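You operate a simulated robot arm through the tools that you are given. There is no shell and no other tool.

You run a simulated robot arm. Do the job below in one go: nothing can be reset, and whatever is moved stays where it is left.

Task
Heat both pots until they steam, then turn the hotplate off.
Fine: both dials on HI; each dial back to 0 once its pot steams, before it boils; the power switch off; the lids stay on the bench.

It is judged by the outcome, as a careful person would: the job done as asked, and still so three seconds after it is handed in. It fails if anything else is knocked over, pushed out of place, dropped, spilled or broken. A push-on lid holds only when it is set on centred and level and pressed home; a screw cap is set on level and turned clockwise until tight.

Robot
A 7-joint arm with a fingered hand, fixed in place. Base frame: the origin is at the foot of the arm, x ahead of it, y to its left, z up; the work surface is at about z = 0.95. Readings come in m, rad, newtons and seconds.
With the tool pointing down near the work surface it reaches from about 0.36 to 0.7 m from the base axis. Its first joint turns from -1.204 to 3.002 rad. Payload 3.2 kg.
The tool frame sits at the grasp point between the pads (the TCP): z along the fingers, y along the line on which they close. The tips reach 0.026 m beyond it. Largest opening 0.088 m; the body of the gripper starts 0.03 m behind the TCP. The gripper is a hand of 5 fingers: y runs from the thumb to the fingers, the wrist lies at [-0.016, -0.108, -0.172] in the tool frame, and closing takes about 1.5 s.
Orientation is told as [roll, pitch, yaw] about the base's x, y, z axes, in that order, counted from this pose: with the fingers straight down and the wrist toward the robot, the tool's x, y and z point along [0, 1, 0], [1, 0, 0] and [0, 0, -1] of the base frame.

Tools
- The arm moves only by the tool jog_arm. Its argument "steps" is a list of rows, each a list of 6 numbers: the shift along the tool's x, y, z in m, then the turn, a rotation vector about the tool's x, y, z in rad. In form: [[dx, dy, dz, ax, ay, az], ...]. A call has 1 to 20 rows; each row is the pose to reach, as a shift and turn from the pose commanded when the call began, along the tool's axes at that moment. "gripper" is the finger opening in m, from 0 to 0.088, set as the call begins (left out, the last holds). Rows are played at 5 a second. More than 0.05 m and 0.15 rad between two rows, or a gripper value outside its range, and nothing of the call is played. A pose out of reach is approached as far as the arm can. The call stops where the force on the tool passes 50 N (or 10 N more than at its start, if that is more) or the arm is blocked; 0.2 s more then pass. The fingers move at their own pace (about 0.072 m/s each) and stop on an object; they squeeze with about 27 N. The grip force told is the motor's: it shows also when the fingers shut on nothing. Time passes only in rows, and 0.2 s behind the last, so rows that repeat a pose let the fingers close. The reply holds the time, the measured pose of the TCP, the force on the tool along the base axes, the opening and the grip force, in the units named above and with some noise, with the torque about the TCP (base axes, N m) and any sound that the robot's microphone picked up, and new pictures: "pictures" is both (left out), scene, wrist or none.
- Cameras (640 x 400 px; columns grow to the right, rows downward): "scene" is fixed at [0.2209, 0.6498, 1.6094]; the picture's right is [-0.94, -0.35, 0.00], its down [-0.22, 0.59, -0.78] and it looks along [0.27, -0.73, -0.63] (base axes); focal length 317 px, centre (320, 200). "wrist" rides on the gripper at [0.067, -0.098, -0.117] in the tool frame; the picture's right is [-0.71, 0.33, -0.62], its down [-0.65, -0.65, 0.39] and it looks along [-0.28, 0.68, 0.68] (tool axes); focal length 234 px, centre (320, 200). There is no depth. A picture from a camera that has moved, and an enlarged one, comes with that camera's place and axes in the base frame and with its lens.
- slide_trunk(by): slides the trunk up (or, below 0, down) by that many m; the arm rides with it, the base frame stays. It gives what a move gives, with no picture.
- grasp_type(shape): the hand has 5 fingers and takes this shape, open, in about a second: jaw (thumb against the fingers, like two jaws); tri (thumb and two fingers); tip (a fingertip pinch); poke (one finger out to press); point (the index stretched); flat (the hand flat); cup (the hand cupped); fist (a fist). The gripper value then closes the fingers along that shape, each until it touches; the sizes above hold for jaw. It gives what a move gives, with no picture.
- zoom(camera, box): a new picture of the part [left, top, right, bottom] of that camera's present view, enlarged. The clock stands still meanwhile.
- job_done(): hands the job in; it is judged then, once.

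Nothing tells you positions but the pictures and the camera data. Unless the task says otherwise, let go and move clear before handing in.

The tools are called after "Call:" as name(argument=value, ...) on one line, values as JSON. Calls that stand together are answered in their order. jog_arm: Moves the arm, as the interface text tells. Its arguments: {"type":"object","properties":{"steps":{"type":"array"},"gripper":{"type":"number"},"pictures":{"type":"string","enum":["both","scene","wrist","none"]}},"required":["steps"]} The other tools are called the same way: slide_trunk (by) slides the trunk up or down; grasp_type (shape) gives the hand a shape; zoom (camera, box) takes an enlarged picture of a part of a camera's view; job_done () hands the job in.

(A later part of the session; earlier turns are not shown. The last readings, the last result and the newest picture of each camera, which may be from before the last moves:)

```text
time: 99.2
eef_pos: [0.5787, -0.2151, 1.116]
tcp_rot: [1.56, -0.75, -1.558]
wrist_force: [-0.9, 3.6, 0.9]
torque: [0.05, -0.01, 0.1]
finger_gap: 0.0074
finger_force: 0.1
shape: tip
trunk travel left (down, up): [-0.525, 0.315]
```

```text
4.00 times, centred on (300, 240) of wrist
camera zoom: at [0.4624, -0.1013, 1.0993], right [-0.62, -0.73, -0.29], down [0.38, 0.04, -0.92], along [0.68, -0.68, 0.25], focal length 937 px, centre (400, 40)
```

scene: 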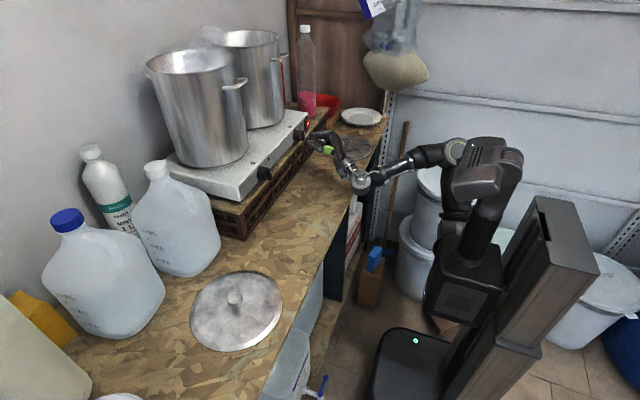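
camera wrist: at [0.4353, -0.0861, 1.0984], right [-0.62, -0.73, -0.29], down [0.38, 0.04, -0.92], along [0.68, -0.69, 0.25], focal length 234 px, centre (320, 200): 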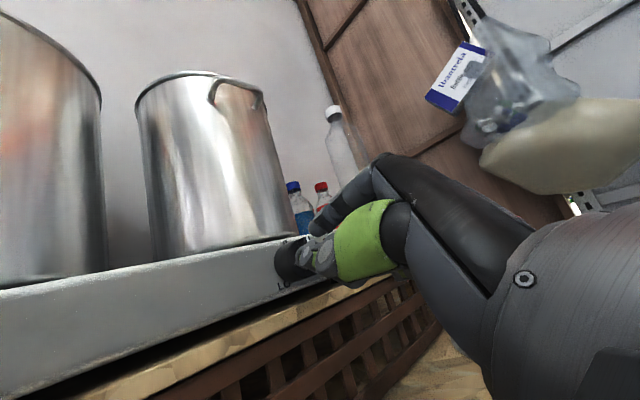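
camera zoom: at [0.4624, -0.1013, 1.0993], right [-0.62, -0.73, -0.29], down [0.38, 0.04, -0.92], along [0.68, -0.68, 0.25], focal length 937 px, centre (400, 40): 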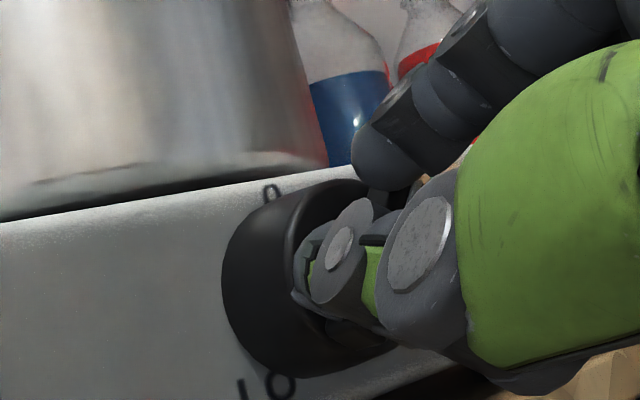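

Lamp 2 is on with little force. Now rolling on to set it to HI.

Call:
jog_arm(steps=[[-0.0003, 0.0009, 0, 0, 0, 0.12], [-0.0006, 0.0018, 0, 0, 0, 0.24], [-0.0011, 0.0026, 0, 0, 0, 0.36], [-0.0017, 0.0034, 0, 0, 0, 0.48]], pictures="none")

Call:
zoom(camera="scene", box=[284, 110, 340, 150])

Call:
zoom(camera="wrist", box=[240, 190, 360, 290])

```text
time: 100.2
eef_pos: [0.5787, -0.2203, 1.1169]
tcp_rot: [1.562, -0.268, -1.564]
wrist_force: [-0.7, 1.5, 2.4]
torque: [0.03, -0.06, 0.06]
finger_gap: 0.0073
finger_force: 0.1
shape: tip
trunk travel left (down, up): [-0.525, 0.315]
```

```text
10.00 times, centred on (312, 130) of scene
camera zoom: at [0.2209, 0.6498, 1.6094], right [-0.94, -0.35, 0.0], down [-0.22, 0.59, -0.78], along [0.27, -0.73, -0.63], focal length 3167 px, centre (400, 900)
```

zoom: 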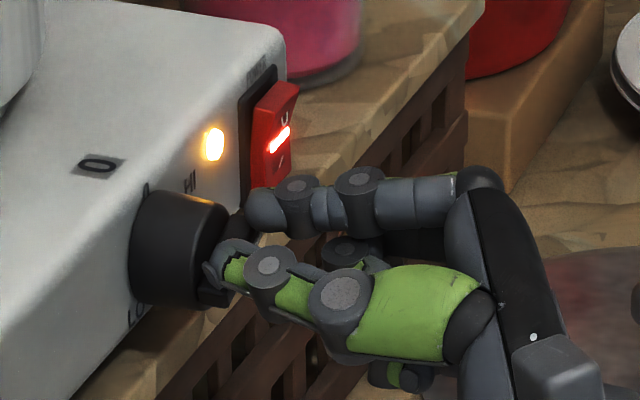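

```text
4.00 times, centred on (300, 240) of wrist
camera zoom: at [0.463, -0.1107, 1.1567], right [-0.63, -0.51, -0.59], down [0.38, 0.46, -0.8], along [0.68, -0.73, -0.09], focal length 937 px, centre (400, 40)
```

zoom: 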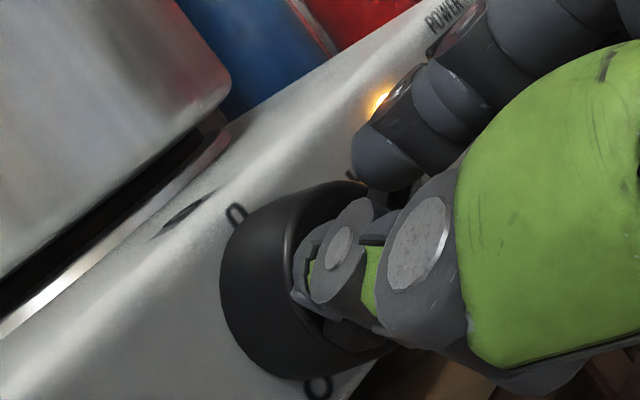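

Now I draw back to check that dial 2 rests on HI.

Call:
jog_arm(steps=[[0.001, 0, -0.02, 0, 0, 0], [0.001, 0, -0.04, 0, 0, 0]], pictures="none")

Call:
zoom(camera="scene", box=[284, 110, 340, 150])

Call:
zoom(camera="wrist", box=[230, 190, 350, 290])

Call:
zoom(camera="scene", box=[130, 0, 310, 110])

```text
time: 100.8
eef_pos: [0.5407, -0.2212, 1.1176]
tcp_rot: [1.559, -0.269, -1.565]
wrist_force: [0.0, -0.3, 0.6]
torque: [0.02, 0.01, -0.01]
finger_gap: 0.0078
finger_force: 0.0
shape: tip
trunk travel left (down, up): [-0.525, 0.315]
```

```text
10.00 times, centred on (312, 130) of scene
camera zoom: at [0.2209, 0.6498, 1.6094], right [-0.94, -0.35, 0.0], down [-0.22, 0.59, -0.78], along [0.27, -0.73, -0.63], focal length 3167 px, centre (400, 900)
```

zoom: 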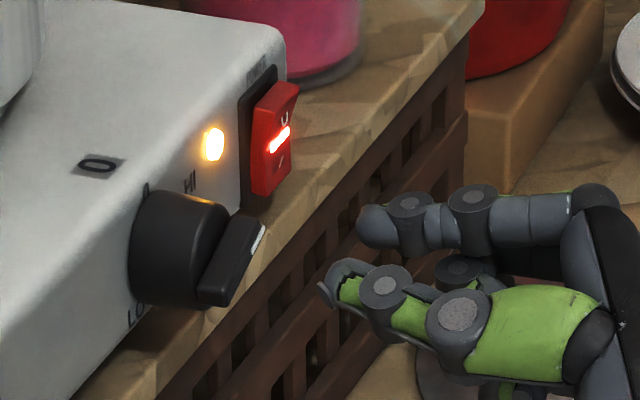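

```text
4.00 times, centred on (290, 240) of wrist
camera zoom: at [0.4239, -0.111, 1.1571], right [-0.63, -0.51, -0.59], down [0.38, 0.46, -0.8], along [0.68, -0.73, -0.09], focal length 937 px, centre (440, 40)
```

zoom: 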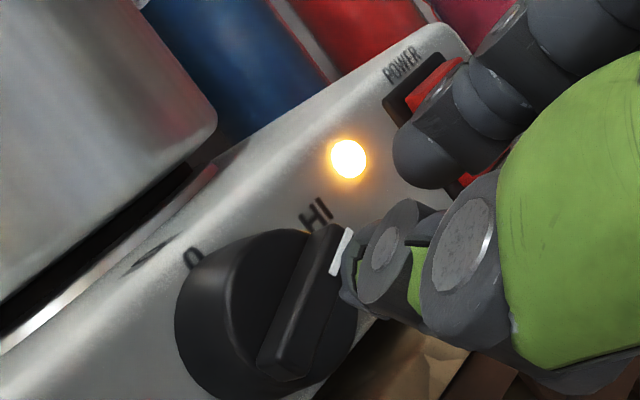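

```text
3.56 times, centred on (220, 55) of scene
camera zoom: at [0.2209, 0.6498, 1.6094], right [-0.94, -0.35, 0.0], down [-0.22, 0.59, -0.78], along [0.27, -0.73, -0.63], focal length 1126 px, centre (676, 716)
```

zoom: 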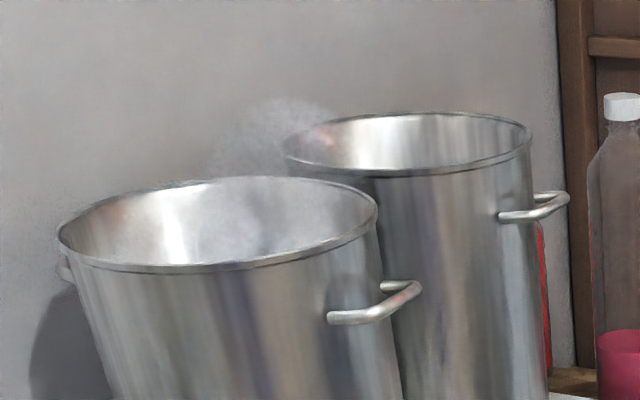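

Call:
zoom(camera="wrist", box=[270, 240, 330, 290])

Call:
zoom(camera="scene", box=[290, 122, 318, 146])

```text
8.00 times, centred on (300, 265) of wrist
camera zoom: at [0.4239, -0.111, 1.1571], right [-0.63, -0.51, -0.59], down [0.38, 0.46, -0.8], along [0.68, -0.73, -0.09], focal length 1873 px, centre (480, -320)
```

zoom: 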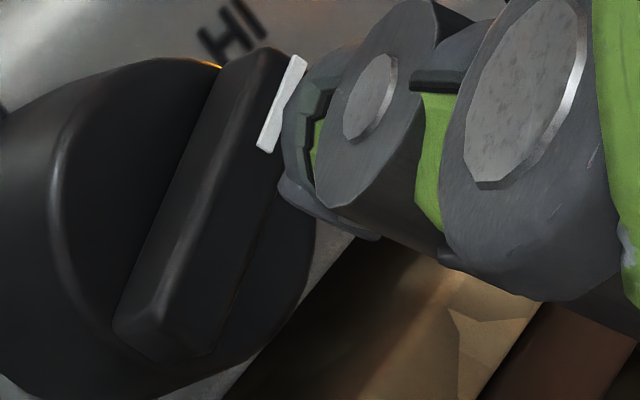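

```text
16.00 times, centred on (304, 134) of scene
camera zoom: at [0.2209, 0.6498, 1.6094], right [-0.94, -0.35, 0.0], down [-0.22, 0.59, -0.78], along [0.27, -0.73, -0.63], focal length 5067 px, centre (576, 1256)
```

zoom: 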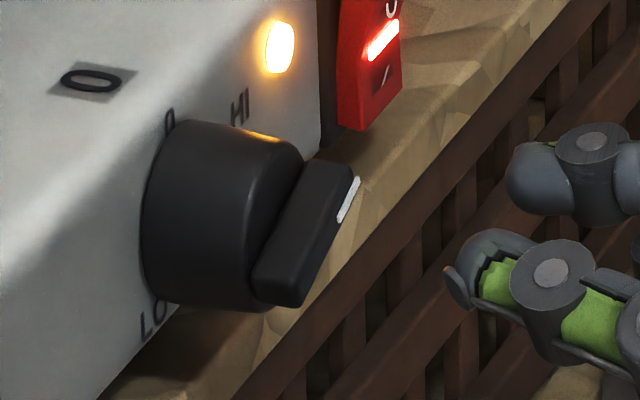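

Dial 2 rests at the same angle dial 1 did on HI, and lamp 2 is lit. I'll park the closed tip below and right of its bar's head, standing off, ready for the upward sweep back to 0, and watch pot 2.

Call:
jog_arm(steps=[[-0.013, 0.0034, 0.003, 0, 0, 0.09], [-0.026, 0.0068, 0.006, 0, 0, 0.18], [-0.039, 0.0102, 0.0093, 0, 0, 0.269], [-0.039, 0.0102, 0.0093, 0, 0, 0.269], [-0.039, 0.0102, 0.0093, 0, 0, 0.269]], gripper=0)

Call:
zoom(camera="scene", box=[284, 110, 340, 150])

Call:
zoom(camera="wrist", box=[240, 170, 360, 270])

```text
time: 102.0
eef_pos: [0.5494, -0.2421, 1.0824]
tcp_rot: [1.563, 0.001, -1.567]
wrist_force: [-0.2, -0.2, -0.8]
torque: [0.0, 0.01, 0.0]
finger_gap: 0.0001
finger_force: 27.1
shape: tip
trunk travel left (down, up): [-0.525, 0.315]
camera wrist: at [0.4335, -0.1461, 1.1503], right [-0.63, -0.33, -0.7], down [0.38, 0.66, -0.65], along [0.68, -0.68, -0.29], focal length 234 px, centre (320, 200)
```

scene: 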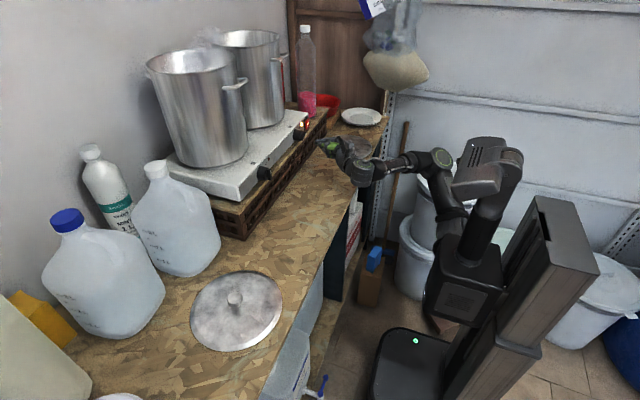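
wrist: 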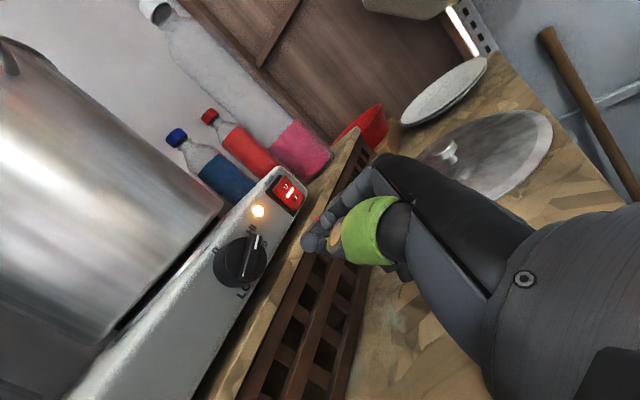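

```text
10.00 times, centred on (312, 130) of scene
camera zoom: at [0.2209, 0.6498, 1.6094], right [-0.94, -0.35, 0.0], down [-0.22, 0.59, -0.78], along [0.27, -0.73, -0.63], focal length 3167 px, centre (400, 900)
```

zoom: 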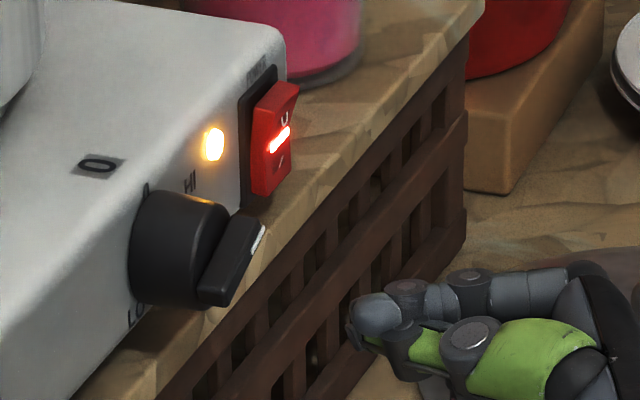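

```text
4.00 times, centred on (300, 220) of wrist
camera zoom: at [0.4335, -0.1461, 1.1503], right [-0.63, -0.33, -0.7], down [0.38, 0.66, -0.65], along [0.68, -0.68, -0.29], focal length 937 px, centre (400, 120)
```

zoom: 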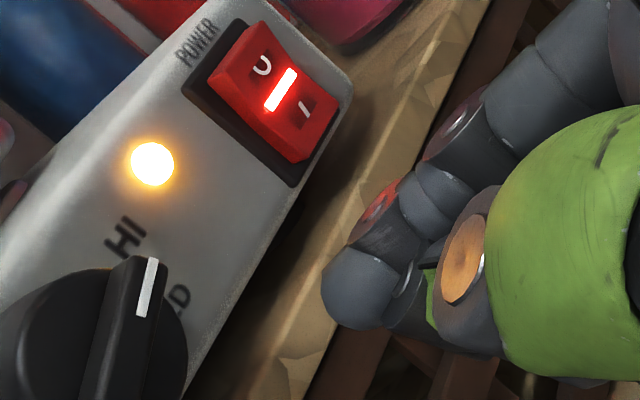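

Dial 2 reads about 69°, on HI. Watching pot 2 (on since ~99.5 s).

Call:
jog_arm(steps=[[0, 0, 0, 0, 0, 0], [0, 0, 0, 0, 0, 0], [0, 0, 0, 0, 0, 0], [0, 0, 0, 0, 0, 0], [0, 0, 0, 0, 0, 0], [0, 0, 0, 0, 0, 0], [0, 0, 0, 0, 0, 0], [0, 0, 0, 0, 0, 0], [0, 0, 0, 0, 0, 0], [0, 0, 0, 0, 0, 0], [0, 0, 0, 0, 0, 0], [0, 0, 0, 0, 0, 0], [0, 0, 0, 0, 0, 0], [0, 0, 0, 0, 0, 0], [0, 0, 0, 0, 0, 0], [0, 0, 0, 0, 0, 0], [0, 0, 0, 0, 0, 0], [0, 0, 0, 0, 0, 0]], pictures="none")

Call:
zoom(camera="scene", box=[140, 10, 290, 100])

Call:
zoom(camera="scene", box=[200, 10, 296, 70])

```text
time: 105.8
eef_pos: [0.5503, -0.2419, 1.0823]
tcp_rot: [1.563, -0.001, -1.568]
wrist_force: [0.6, 0.5, -0.6]
torque: [0.04, -0.03, 0.01]
finger_gap: 0.0001
finger_force: 27.3
shape: tip
trunk travel left (down, up): [-0.525, 0.315]
```

```text
4.27 times, centred on (215, 55) of scene
camera zoom: at [0.2209, 0.6498, 1.6094], right [-0.94, -0.35, 0.0], down [-0.22, 0.59, -0.78], along [0.27, -0.73, -0.63], focal length 1351 px, centre (768, 819)
```

zoom: 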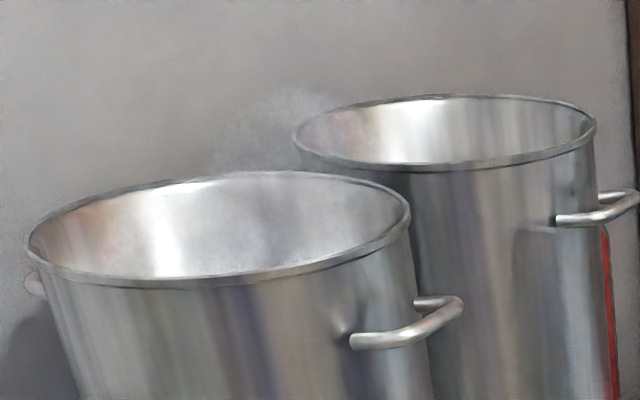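

```text
6.67 times, centred on (248, 40) of scene
camera zoom: at [0.2209, 0.6498, 1.6094], right [-0.94, -0.35, 0.0], down [-0.22, 0.59, -0.78], along [0.27, -0.73, -0.63], focal length 2111 px, centre (800, 1267)
```

zoom: 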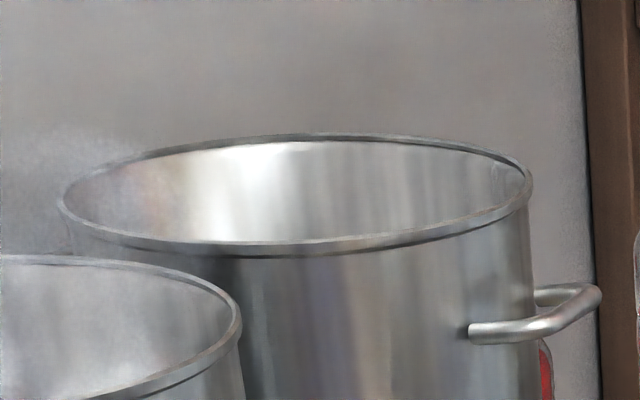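

Pot 1 still steams gently; pot 2 is not steaming yet.

Call:
jog_arm(steps=[[0, 0, 0, 0, 0, 0], [0, 0, 0, 0, 0, 0], [0, 0, 0, 0, 0, 0], [0, 0, 0, 0, 0, 0], [0, 0, 0, 0, 0, 0], [0, 0, 0, 0, 0, 0], [0, 0, 0, 0, 0, 0], [0, 0, 0, 0, 0, 0], [0, 0, 0, 0, 0, 0], [0, 0, 0, 0, 0, 0], [0, 0, 0, 0, 0, 0], [0, 0, 0, 0, 0, 0], [0, 0, 0, 0, 0, 0], [0, 0, 0, 0, 0, 0], [0, 0, 0, 0, 0, 0], [0, 0, 0, 0, 0, 0], [0, 0, 0, 0, 0, 0], [0, 0, 0, 0, 0, 0]], pictures="none")

Call:
zoom(camera="scene", box=[200, 10, 296, 70])

```text
time: 109.6
eef_pos: [0.5502, -0.2426, 1.0826]
tcp_rot: [1.562, 0.0, -1.567]
wrist_force: [0.2, 0.4, -0.4]
torque: [0.02, 0.01, -0.02]
finger_gap: 0.0002
finger_force: 26.2
shape: tip
trunk travel left (down, up): [-0.525, 0.315]
```

```text
6.67 times, centred on (248, 40) of scene
camera zoom: at [0.2209, 0.6498, 1.6094], right [-0.94, -0.35, 0.0], down [-0.22, 0.59, -0.78], along [0.27, -0.73, -0.63], focal length 2111 px, centre (800, 1267)
```

zoom: 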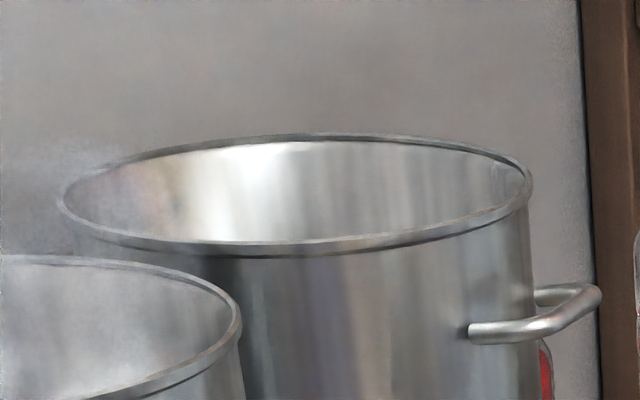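

Call:
jog_arm(steps=[[0, 0, 0, 0, 0, 0], [0, 0, 0, 0, 0, 0], [0, 0, 0, 0, 0, 0], [0, 0, 0, 0, 0, 0], [0, 0, 0, 0, 0, 0], [0, 0, 0, 0, 0, 0], [0, 0, 0, 0, 0, 0], [0, 0, 0, 0, 0, 0], [0, 0, 0, 0, 0, 0], [0, 0, 0, 0, 0, 0], [0, 0, 0, 0, 0, 0], [0, 0, 0, 0, 0, 0], [0, 0, 0, 0, 0, 0], [0, 0, 0, 0, 0, 0], [0, 0, 0, 0, 0, 0], [0, 0, 0, 0, 0, 0], [0, 0, 0, 0, 0, 0], [0, 0, 0, 0, 0, 0]], pictures="none")

Call:
zoom(camera="scene", box=[200, 10, 296, 70])

```text
time: 113.4
eef_pos: [0.5493, -0.2411, 1.0832]
tcp_rot: [1.563, 0.0, -1.566]
wrist_force: [-0.4, -0.1, 0.8]
torque: [0.02, 0.01, 0.02]
finger_gap: 0.0
finger_force: 26.9
shape: tip
trunk travel left (down, up): [-0.525, 0.315]
```

```text
6.67 times, centred on (248, 40) of scene
camera zoom: at [0.2209, 0.6498, 1.6094], right [-0.94, -0.35, 0.0], down [-0.22, 0.59, -0.78], along [0.27, -0.73, -0.63], focal length 2111 px, centre (800, 1267)
```

zoom: 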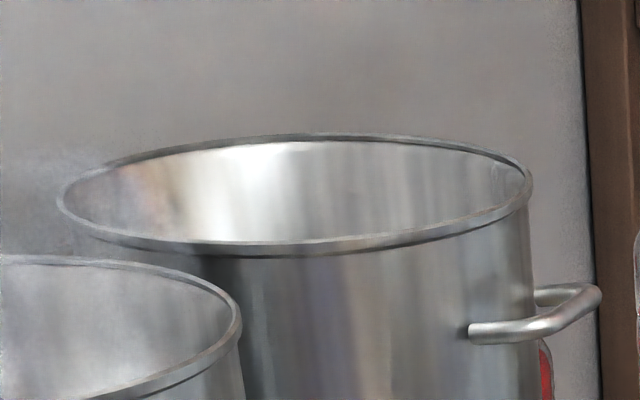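

Pot 2 is not steaming at 113 s; I keep watching.

Call:
jog_arm(steps=[[0, 0, 0, 0, 0, 0], [0, 0, 0, 0, 0, 0], [0, 0, 0, 0, 0, 0], [0, 0, 0, 0, 0, 0], [0, 0, 0, 0, 0, 0], [0, 0, 0, 0, 0, 0], [0, 0, 0, 0, 0, 0], [0, 0, 0, 0, 0, 0], [0, 0, 0, 0, 0, 0], [0, 0, 0, 0, 0, 0], [0, 0, 0, 0, 0, 0], [0, 0, 0, 0, 0, 0], [0, 0, 0, 0, 0, 0], [0, 0, 0, 0, 0, 0], [0, 0, 0, 0, 0, 0], [0, 0, 0, 0, 0, 0]], pictures="none")

Call:
zoom(camera="scene", box=[200, 10, 296, 70])

```text
time: 116.8
eef_pos: [0.5505, -0.2407, 1.0832]
tcp_rot: [1.562, 0.001, -1.568]
wrist_force: [1.0, 0.0, -0.8]
torque: [-0.01, 0.03, 0.06]
finger_gap: 0.0
finger_force: 26.6
shape: tip
trunk travel left (down, up): [-0.525, 0.315]
```

```text
6.67 times, centred on (248, 40) of scene
camera zoom: at [0.2209, 0.6498, 1.6094], right [-0.94, -0.35, 0.0], down [-0.22, 0.59, -0.78], along [0.27, -0.73, -0.63], focal length 2111 px, centre (800, 1267)
```

zoom: 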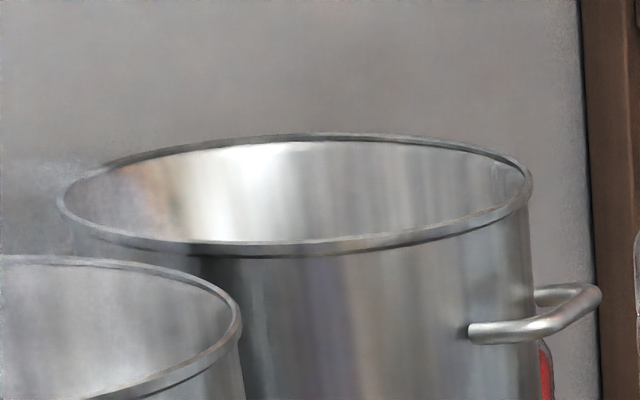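

Call:
jog_arm(steps=[[0, 0, 0, 0, 0, 0], [0, 0, 0, 0, 0, 0], [0, 0, 0, 0, 0, 0], [0, 0, 0, 0, 0, 0], [0, 0, 0, 0, 0, 0], [0, 0, 0, 0, 0, 0], [0, 0, 0, 0, 0, 0], [0, 0, 0, 0, 0, 0], [0, 0, 0, 0, 0, 0], [0, 0, 0, 0, 0, 0], [0, 0, 0, 0, 0, 0], [0, 0, 0, 0, 0, 0], [0, 0, 0, 0, 0, 0], [0, 0, 0, 0, 0, 0]], pictures="none")

Call:
zoom(camera="scene", box=[200, 10, 296, 70])

```text
time: 119.8
eef_pos: [0.5486, -0.241, 1.0818]
tcp_rot: [1.562, 0.0, -1.568]
wrist_force: [0.3, -0.5, 0.0]
torque: [0.01, 0.0, -0.02]
finger_gap: 0.0
finger_force: 26.4
shape: tip
trunk travel left (down, up): [-0.525, 0.315]
```

```text
6.67 times, centred on (248, 40) of scene
camera zoom: at [0.2209, 0.6498, 1.6094], right [-0.94, -0.35, 0.0], down [-0.22, 0.59, -0.78], along [0.27, -0.73, -0.63], focal length 2111 px, centre (800, 1267)
```

zoom: 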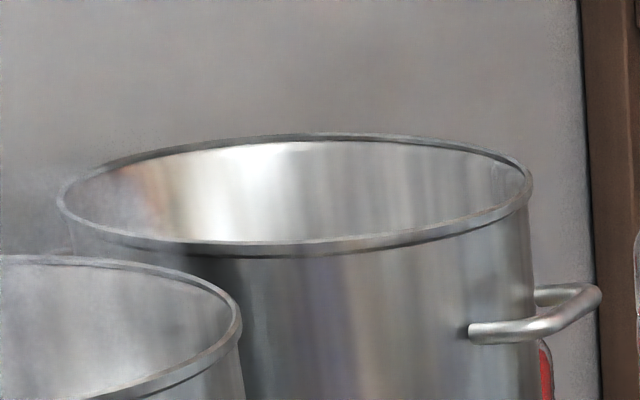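

Call:
jog_arm(steps=[[0, 0, 0, 0, 0, 0], [0, 0, 0, 0, 0, 0], [0, 0, 0, 0, 0, 0], [0, 0, 0, 0, 0, 0], [0, 0, 0, 0, 0, 0], [0, 0, 0, 0, 0, 0], [0, 0, 0, 0, 0, 0], [0, 0, 0, 0, 0, 0], [0, 0, 0, 0, 0, 0], [0, 0, 0, 0, 0, 0], [0, 0, 0, 0, 0, 0], [0, 0, 0, 0, 0, 0], [0, 0, 0, 0, 0, 0]], pictures="none")

Call:
zoom(camera="scene", box=[200, 10, 296, 70])

```text
time: 122.6
eef_pos: [0.5489, -0.2415, 1.0833]
tcp_rot: [1.563, 0.001, -1.568]
wrist_force: [-0.9, -1.4, -0.6]
torque: [0.01, 0.0, 0.01]
finger_gap: 0.0
finger_force: 26.9
shape: tip
trunk travel left (down, up): [-0.525, 0.315]
```

```text
6.67 times, centred on (248, 40) of scene
camera zoom: at [0.2209, 0.6498, 1.6094], right [-0.94, -0.35, 0.0], down [-0.22, 0.59, -0.78], along [0.27, -0.73, -0.63], focal length 2111 px, centre (800, 1267)
```

zoom: 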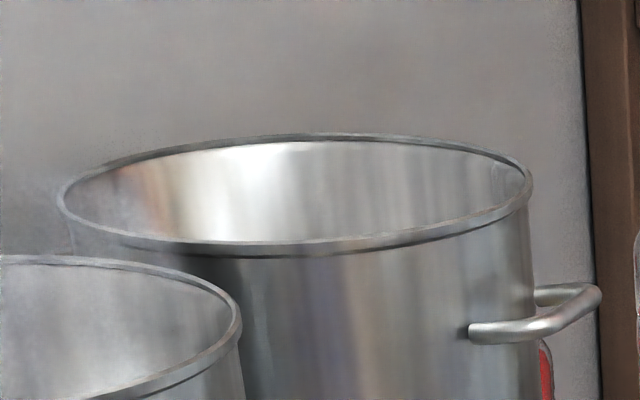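

No haze in pot 2 yet; continuing.

Call:
jog_arm(steps=[[0, 0, 0, 0, 0, 0], [0, 0, 0, 0, 0, 0], [0, 0, 0, 0, 0, 0], [0, 0, 0, 0, 0, 0], [0, 0, 0, 0, 0, 0], [0, 0, 0, 0, 0, 0], [0, 0, 0, 0, 0, 0], [0, 0, 0, 0, 0, 0], [0, 0, 0, 0, 0, 0], [0, 0, 0, 0, 0, 0], [0, 0, 0, 0, 0, 0], [0, 0, 0, 0, 0, 0], [0, 0, 0, 0, 0, 0], [0, 0, 0, 0, 0, 0]], pictures="none")

Call:
zoom(camera="scene", box=[200, 10, 296, 70])

```text
time: 125.6
eef_pos: [0.5506, -0.2423, 1.0825]
tcp_rot: [1.561, -0.001, -1.568]
wrist_force: [0.0, 0.2, 0.2]
torque: [0.01, -0.04, 0.01]
finger_gap: 0.0
finger_force: 27.2
shape: tip
trunk travel left (down, up): [-0.525, 0.315]
```

```text
6.67 times, centred on (248, 40) of scene
camera zoom: at [0.2209, 0.6498, 1.6094], right [-0.94, -0.35, 0.0], down [-0.22, 0.59, -0.78], along [0.27, -0.73, -0.63], focal length 2111 px, centre (800, 1267)
```

zoom: 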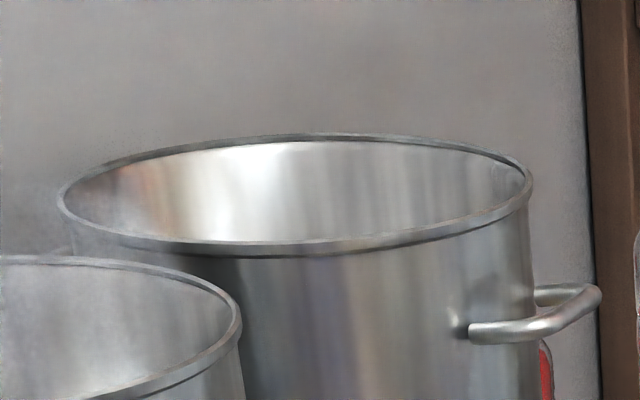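

Call:
jog_arm(steps=[[0, 0, 0, 0, 0, 0], [0, 0, 0, 0, 0, 0], [0, 0, 0, 0, 0, 0], [0, 0, 0, 0, 0, 0], [0, 0, 0, 0, 0, 0], [0, 0, 0, 0, 0, 0], [0, 0, 0, 0, 0, 0], [0, 0, 0, 0, 0, 0], [0, 0, 0, 0, 0, 0], [0, 0, 0, 0, 0, 0], [0, 0, 0, 0, 0, 0], [0, 0, 0, 0, 0, 0], [0, 0, 0, 0, 0, 0], [0, 0, 0, 0, 0, 0]], pictures="none")

Call:
zoom(camera="scene", box=[200, 10, 296, 70])

```text
time: 128.6
eef_pos: [0.5494, -0.241, 1.0846]
tcp_rot: [1.564, -0.001, -1.567]
wrist_force: [0.5, -1.2, 0.3]
torque: [0.0, 0.01, 0.03]
finger_gap: 0.0001
finger_force: 27.1
shape: tip
trunk travel left (down, up): [-0.525, 0.315]
```

```text
6.67 times, centred on (248, 40) of scene
camera zoom: at [0.2209, 0.6498, 1.6094], right [-0.94, -0.35, 0.0], down [-0.22, 0.59, -0.78], along [0.27, -0.73, -0.63], focal length 2111 px, centre (800, 1267)
```

zoom: 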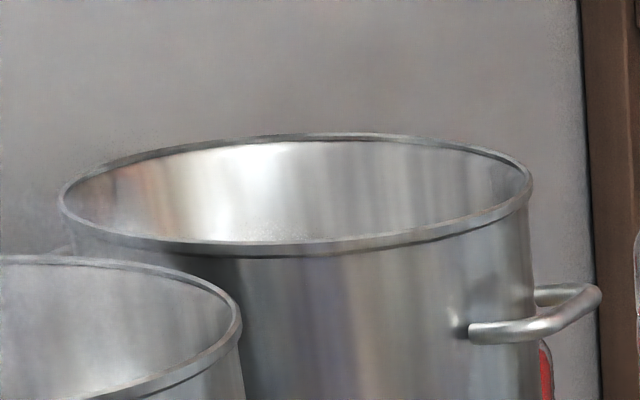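

A first faint speckle shows low inside pot 2, as pot 1 did about 12 s before it steamed clearly. Watching in shorter steps.

Call:
jog_arm(steps=[[0, 0, 0, 0, 0, 0], [0, 0, 0, 0, 0, 0], [0, 0, 0, 0, 0, 0], [0, 0, 0, 0, 0, 0], [0, 0, 0, 0, 0, 0], [0, 0, 0, 0, 0, 0], [0, 0, 0, 0, 0, 0], [0, 0, 0, 0, 0, 0], [0, 0, 0, 0, 0, 0], [0, 0, 0, 0, 0, 0], [0, 0, 0, 0, 0, 0], [0, 0, 0, 0, 0, 0], [0, 0, 0, 0, 0, 0], [0, 0, 0, 0, 0, 0]], pictures="none")

Call:
zoom(camera="scene", box=[200, 10, 296, 70])

```text
time: 131.6
eef_pos: [0.5504, -0.241, 1.0823]
tcp_rot: [1.56, 0.0, -1.567]
wrist_force: [-0.5, 0.4, 0.5]
torque: [0.02, 0.01, -0.02]
finger_gap: 0.0002
finger_force: 27.1
shape: tip
trunk travel left (down, up): [-0.525, 0.315]
```

```text
6.67 times, centred on (248, 40) of scene
camera zoom: at [0.2209, 0.6498, 1.6094], right [-0.94, -0.35, 0.0], down [-0.22, 0.59, -0.78], along [0.27, -0.73, -0.63], focal length 2111 px, centre (800, 1267)
```

zoom: 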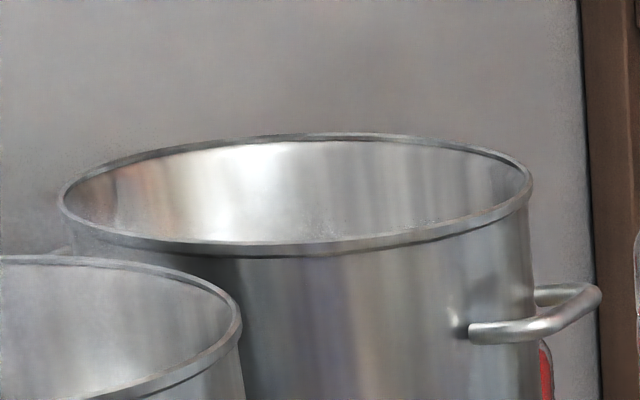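

Call:
jog_arm(steps=[[0, 0, 0, 0, 0, 0], [0, 0, 0, 0, 0, 0], [0, 0, 0, 0, 0, 0], [0, 0, 0, 0, 0, 0], [0, 0, 0, 0, 0, 0], [0, 0, 0, 0, 0, 0], [0, 0, 0, 0, 0, 0], [0, 0, 0, 0, 0, 0], [0, 0, 0, 0, 0, 0], [0, 0, 0, 0, 0, 0], [0, 0, 0, 0, 0, 0], [0, 0, 0, 0, 0, 0]], pictures="none")

Call:
zoom(camera="scene", box=[200, 10, 296, 70])

```text
time: 134.2
eef_pos: [0.5503, -0.2421, 1.0819]
tcp_rot: [1.561, -0.001, -1.568]
wrist_force: [0.1, 0.1, 0.7]
torque: [-0.02, -0.02, 0.02]
finger_gap: 0.0001
finger_force: 27.2
shape: tip
trunk travel left (down, up): [-0.525, 0.315]
```

```text
6.67 times, centred on (248, 40) of scene
camera zoom: at [0.2209, 0.6498, 1.6094], right [-0.94, -0.35, 0.0], down [-0.22, 0.59, -0.78], along [0.27, -0.73, -0.63], focal length 2111 px, centre (800, 1267)
```

zoom: 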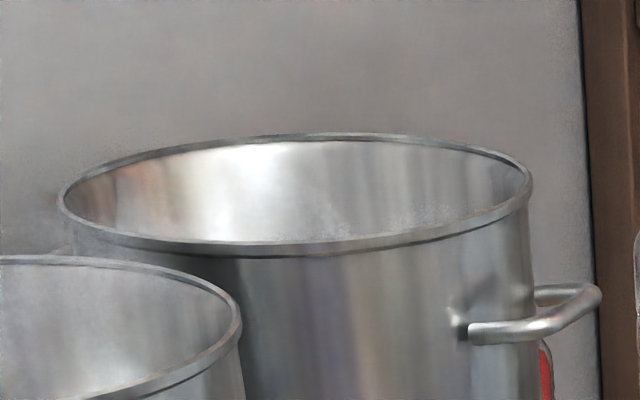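

Haze is growing in pot 2, but nothing over the rim yet.

Call:
jog_arm(steps=[[0, 0, 0, 0, 0, 0], [0, 0, 0, 0, 0, 0], [0, 0, 0, 0, 0, 0], [0, 0, 0, 0, 0, 0], [0, 0, 0, 0, 0, 0], [0, 0, 0, 0, 0, 0], [0, 0, 0, 0, 0, 0], [0, 0, 0, 0, 0, 0], [0, 0, 0, 0, 0, 0], [0, 0, 0, 0, 0, 0]], pictures="none")

Call:
zoom(camera="scene", box=[200, 10, 296, 70])

```text
time: 136.4
eef_pos: [0.5492, -0.2417, 1.0835]
tcp_rot: [1.563, 0.0, -1.567]
wrist_force: [-0.5, -0.2, -0.8]
torque: [0.02, -0.02, 0.0]
finger_gap: 0.0001
finger_force: 27.1
shape: tip
trunk travel left (down, up): [-0.525, 0.315]
```

```text
6.67 times, centred on (248, 40) of scene
camera zoom: at [0.2209, 0.6498, 1.6094], right [-0.94, -0.35, 0.0], down [-0.22, 0.59, -0.78], along [0.27, -0.73, -0.63], focal length 2111 px, centre (800, 1267)
```

zoom: 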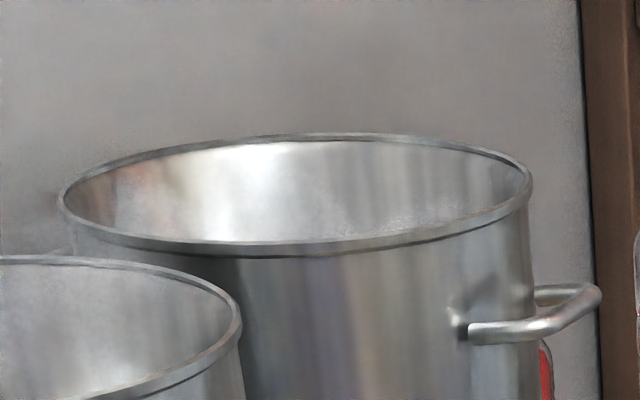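

Call:
jog_arm(steps=[[0, 0, 0, 0, 0, 0], [0, 0, 0, 0, 0, 0], [0, 0, 0, 0, 0, 0], [0, 0, 0, 0, 0, 0], [0, 0, 0, 0, 0, 0], [0, 0, 0, 0, 0, 0], [0, 0, 0, 0, 0, 0], [0, 0, 0, 0, 0, 0], [0, 0, 0, 0, 0, 0], [0, 0, 0, 0, 0, 0]], pictures="none")

Call:
zoom(camera="scene", box=[200, 10, 296, 70])

```text
time: 138.6
eef_pos: [0.551, -0.2409, 1.0818]
tcp_rot: [1.561, 0.002, -1.568]
wrist_force: [0.2, -0.2, -0.3]
torque: [0.04, 0.01, -0.01]
finger_gap: 0.0001
finger_force: 26.7
shape: tip
trunk travel left (down, up): [-0.525, 0.315]
```

```text
6.67 times, centred on (248, 40) of scene
camera zoom: at [0.2209, 0.6498, 1.6094], right [-0.94, -0.35, 0.0], down [-0.22, 0.59, -0.78], along [0.27, -0.73, -0.63], focal length 2111 px, centre (800, 1267)
```

zoom: 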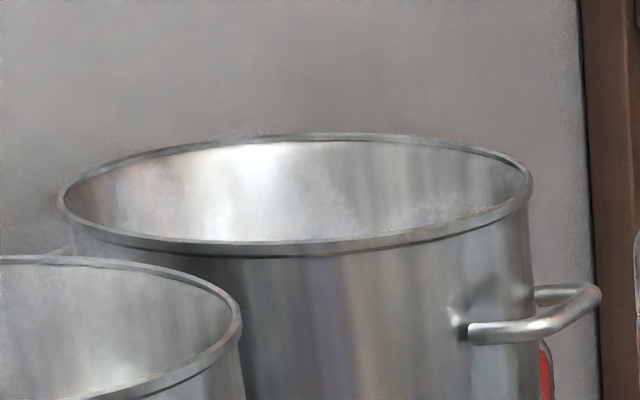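

Steam is forming well inside pot 2 and just touching the rim. A little longer to be certain.

Call:
jog_arm(steps=[[0, 0, 0, 0, 0, 0], [0, 0, 0, 0, 0, 0], [0, 0, 0, 0, 0, 0], [0, 0, 0, 0, 0, 0], [0, 0, 0, 0, 0, 0], [0, 0, 0, 0, 0, 0], [0, 0, 0, 0, 0, 0], [0, 0, 0, 0, 0, 0], [0, 0, 0, 0, 0, 0]], pictures="none")

Call:
zoom(camera="scene", box=[200, 10, 296, 70])

Call:
zoom(camera="scene", box=[130, 0, 310, 110])

```text
time: 140.6
eef_pos: [0.55, -0.2411, 1.0818]
tcp_rot: [1.563, 0.0, -1.569]
wrist_force: [0.0, 0.0, 0.6]
torque: [0.01, 0.01, 0.01]
finger_gap: 0.0
finger_force: 26.9
shape: tip
trunk travel left (down, up): [-0.525, 0.315]
```

```text
6.67 times, centred on (248, 40) of scene
camera zoom: at [0.2209, 0.6498, 1.6094], right [-0.94, -0.35, 0.0], down [-0.22, 0.59, -0.78], along [0.27, -0.73, -0.63], focal length 2111 px, centre (800, 1267)
```

zoom: 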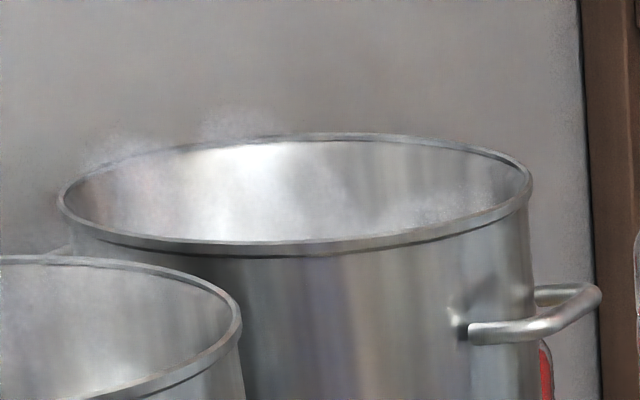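

```text
3.56 times, centred on (220, 55) of scene
camera zoom: at [0.2209, 0.6498, 1.6094], right [-0.94, -0.35, 0.0], down [-0.22, 0.59, -0.78], along [0.27, -0.73, -0.63], focal length 1126 px, centre (676, 716)
```

zoom: 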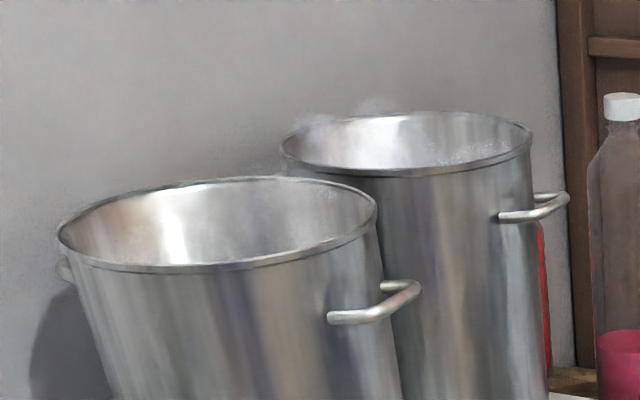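

Steam clearly rises over pot 2's rim now. Sweeping dial 2 back to 0.

Call:
jog_arm(steps=[[0, 0, 0.022, 0, 0, 0], [0, 0, 0.041, 0, 0, 0], [0.008, -0.0003, 0.041, 0, 0, 0], [0.0106, 0.0011, 0.041, 0, 0, 0], [0.0147, 0.0022, 0.041, 0, 0, 0], [0.019, 0.0023, 0.041, 0, 0, 0], [0.0232, 0.0014, 0.041, 0, 0, 0], [0.0261, -0.0008, 0.041, 0, 0, 0], [0.0273, -0.0025, 0.041, 0, 0, 0], [0.0286, -0.0039, 0.041, 0, 0, 0]], pictures="both")

Call:
zoom(camera="scene", box=[284, 110, 340, 150])

Call:
zoom(camera="wrist", box=[230, 190, 350, 290])

Call:
zoom(camera="scene", box=[130, 0, 310, 110])

```text
time: 142.8
eef_pos: [0.5909, -0.2381, 1.1103]
tcp_rot: [1.562, -0.002, -1.57]
wrist_force: [-0.4, -2.5, -0.2]
torque: [0.0, 0.01, -0.06]
finger_gap: 0.0001
finger_force: 27.0
shape: tip
trunk travel left (down, up): [-0.525, 0.315]
camera wrist: at [0.4743, -0.1428, 1.179], right [-0.63, -0.33, -0.7], down [0.38, 0.66, -0.65], along [0.68, -0.68, -0.29], focal length 234 px, centre (320, 200)
```

scene: 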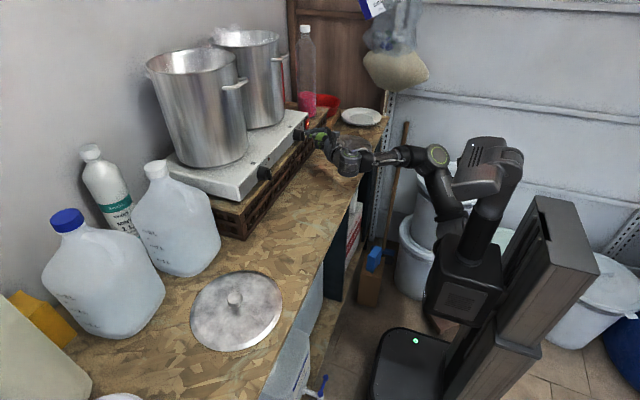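
wrist: 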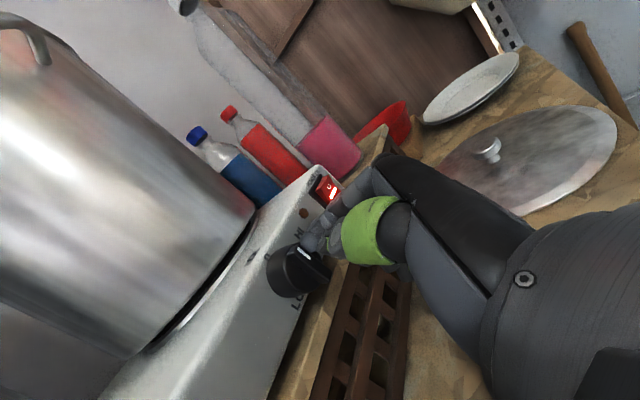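

```text
10.00 times, centred on (312, 130) of scene
camera zoom: at [0.2209, 0.6498, 1.6094], right [-0.94, -0.35, 0.0], down [-0.22, 0.59, -0.78], along [0.27, -0.73, -0.63], focal length 3167 px, centre (400, 900)
```

zoom: 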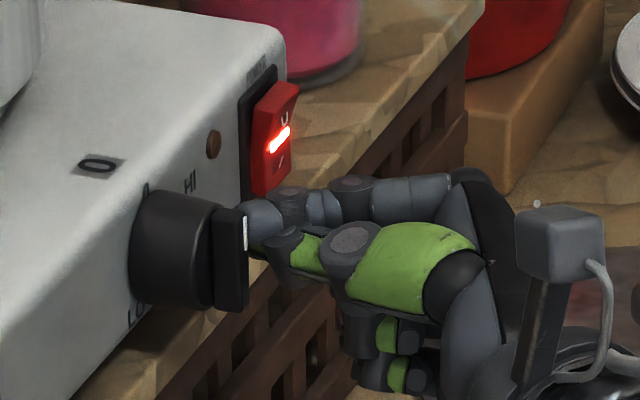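

```text
4.00 times, centred on (290, 240) of wrist
camera zoom: at [0.4743, -0.1428, 1.179], right [-0.63, -0.33, -0.7], down [0.38, 0.66, -0.65], along [0.68, -0.68, -0.29], focal length 937 px, centre (440, 40)
```

zoom: 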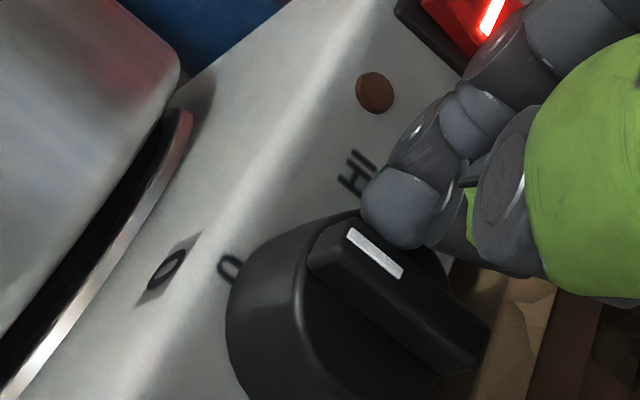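

```text
3.56 times, centred on (220, 55) of scene
camera zoom: at [0.2209, 0.6498, 1.6094], right [-0.94, -0.35, 0.0], down [-0.22, 0.59, -0.78], along [0.27, -0.73, -0.63], focal length 1126 px, centre (676, 716)
```

zoom: 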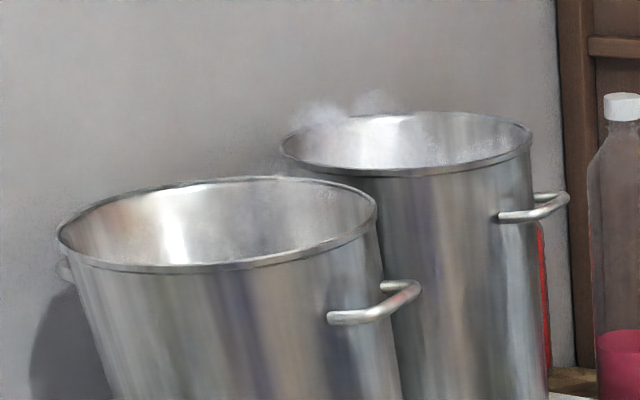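

Lamp 2 is off and dial 2 is back exactly on 0; pot 2 steams without boiling. Now I back off and line up with the upper (O) half of the power rocker.

Call:
jog_arm(steps=[[0, 0.002, -0.015, 0, 0, 0], [0, 0.003, -0.045, 0, 0, 0], [0.0005, 0.03, -0.045, 0, 0, 0], [0.001, 0.06, -0.045, 0, 0, 0], [0.001, 0.088, -0.045, 0, 0, 0], [0.001, 0.088, -0.03, 0, 0, 0]])

Call:
zoom(camera="scene", box=[284, 100, 348, 140])

Call:
zoom(camera="wrist", box=[230, 170, 360, 270])

```text
time: 144.2
eef_pos: [0.5615, -0.3246, 1.1104]
tcp_rot: [1.561, -0.001, -1.566]
wrist_force: [-0.1, 0.4, 0.4]
torque: [0.01, 0.01, -0.02]
finger_gap: 0.0
finger_force: 26.8
shape: tip
trunk travel left (down, up): [-0.525, 0.315]
camera wrist: at [0.4454, -0.2296, 1.1789], right [-0.63, -0.34, -0.7], down [0.38, 0.66, -0.65], along [0.68, -0.68, -0.28], focal length 234 px, centre (320, 200)
```

scene: 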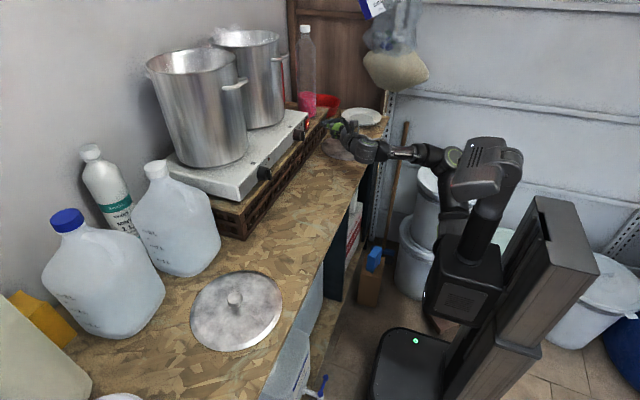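
wrist: 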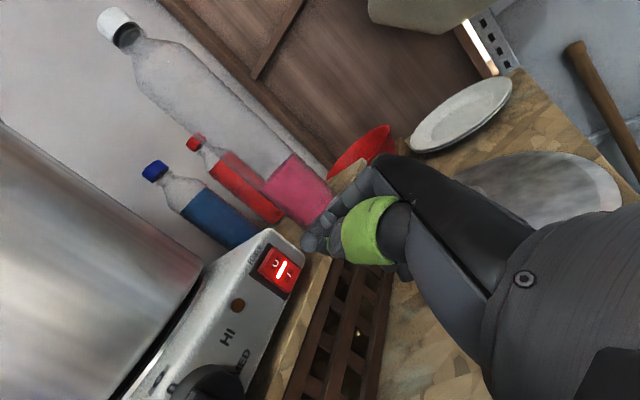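

```text
10.00 times, centred on (316, 120) of scene
camera zoom: at [0.2209, 0.6498, 1.6094], right [-0.94, -0.35, 0.0], down [-0.22, 0.59, -0.78], along [0.27, -0.73, -0.63], focal length 3167 px, centre (360, 1000)
```

zoom: 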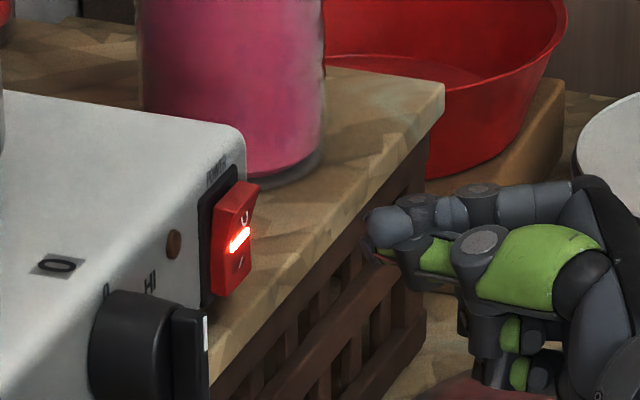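

```text
4.00 times, centred on (295, 220) of wrist
camera zoom: at [0.4454, -0.2296, 1.1789], right [-0.63, -0.34, -0.7], down [0.38, 0.66, -0.65], along [0.68, -0.68, -0.28], focal length 937 px, centre (420, 120)
```

zoom: 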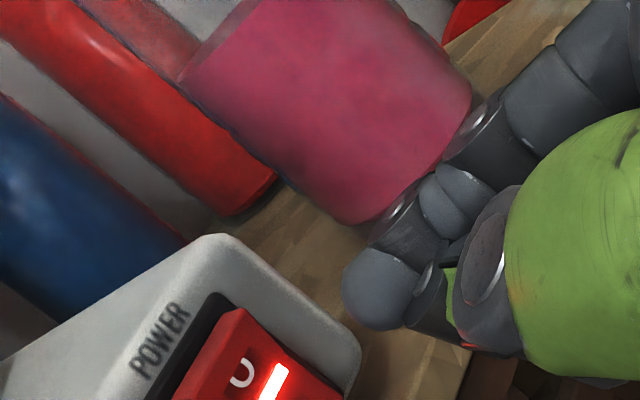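

The tip is at (0.568, -0.316, 1.120), level with the O half. Pressing forward.

Call:
jog_arm(steps=[[-0.002, 0, 0.02, 0, 0, 0], [-0.002, 0, 0.033, 0, 0, 0], [-0.002, 0, 0.039, 0, 0, 0], [-0.002, 0, 0.043, 0, 0, 0], [-0.002, 0, 0.046, 0, 0, 0], [-0.002, 0, 0.048, 0, 0, 0]])

Call:
zoom(camera="scene", box=[284, 100, 348, 140])

Call:
zoom(camera="wrist", box=[230, 170, 360, 270])

```text
time: 145.6
eef_pos: [0.606, -0.3271, 1.1123]
tcp_rot: [1.566, 0.002, -1.571]
wrist_force: [-10.3, -5.4, -0.5]
torque: [-0.04, 0.02, -0.12]
finger_gap: 0.0001
finger_force: 27.0
shape: tip
trunk travel left (down, up): [-0.525, 0.315]
heard: click
camera wrist: at [0.49, -0.2313, 1.1793], right [-0.63, -0.33, -0.7], down [0.38, 0.66, -0.65], along [0.68, -0.68, -0.28], focal length 234 px, centre (320, 200)
```

scene: 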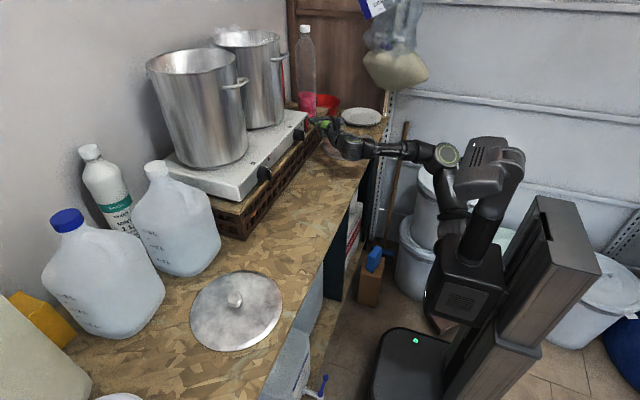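
wrist: 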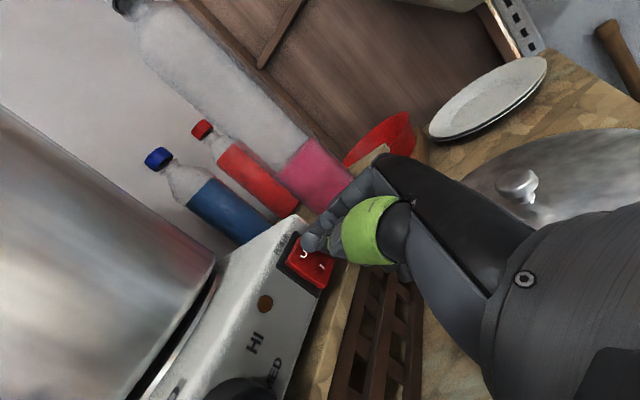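

```text
10.00 times, centred on (316, 120) of scene
camera zoom: at [0.2209, 0.6498, 1.6094], right [-0.94, -0.35, 0.0], down [-0.22, 0.59, -0.78], along [0.27, -0.73, -0.63], focal length 3167 px, centre (360, 1000)
```

zoom: 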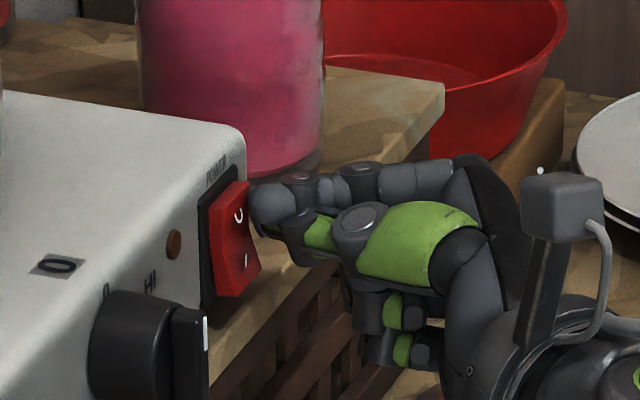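

```text
4.00 times, centred on (295, 220) of wrist
camera zoom: at [0.49, -0.2313, 1.1793], right [-0.63, -0.33, -0.7], down [0.38, 0.66, -0.65], along [0.68, -0.68, -0.28], focal length 937 px, centre (420, 120)
```

zoom: 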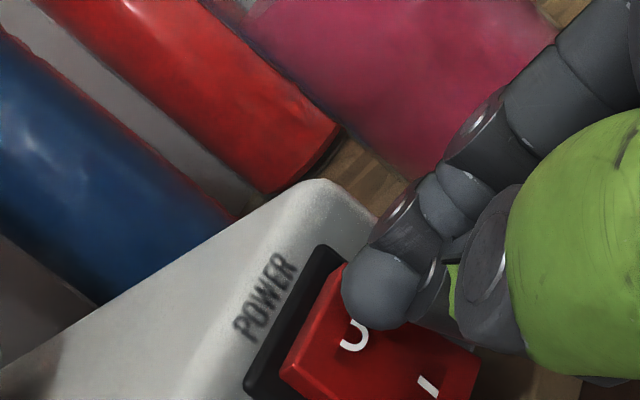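

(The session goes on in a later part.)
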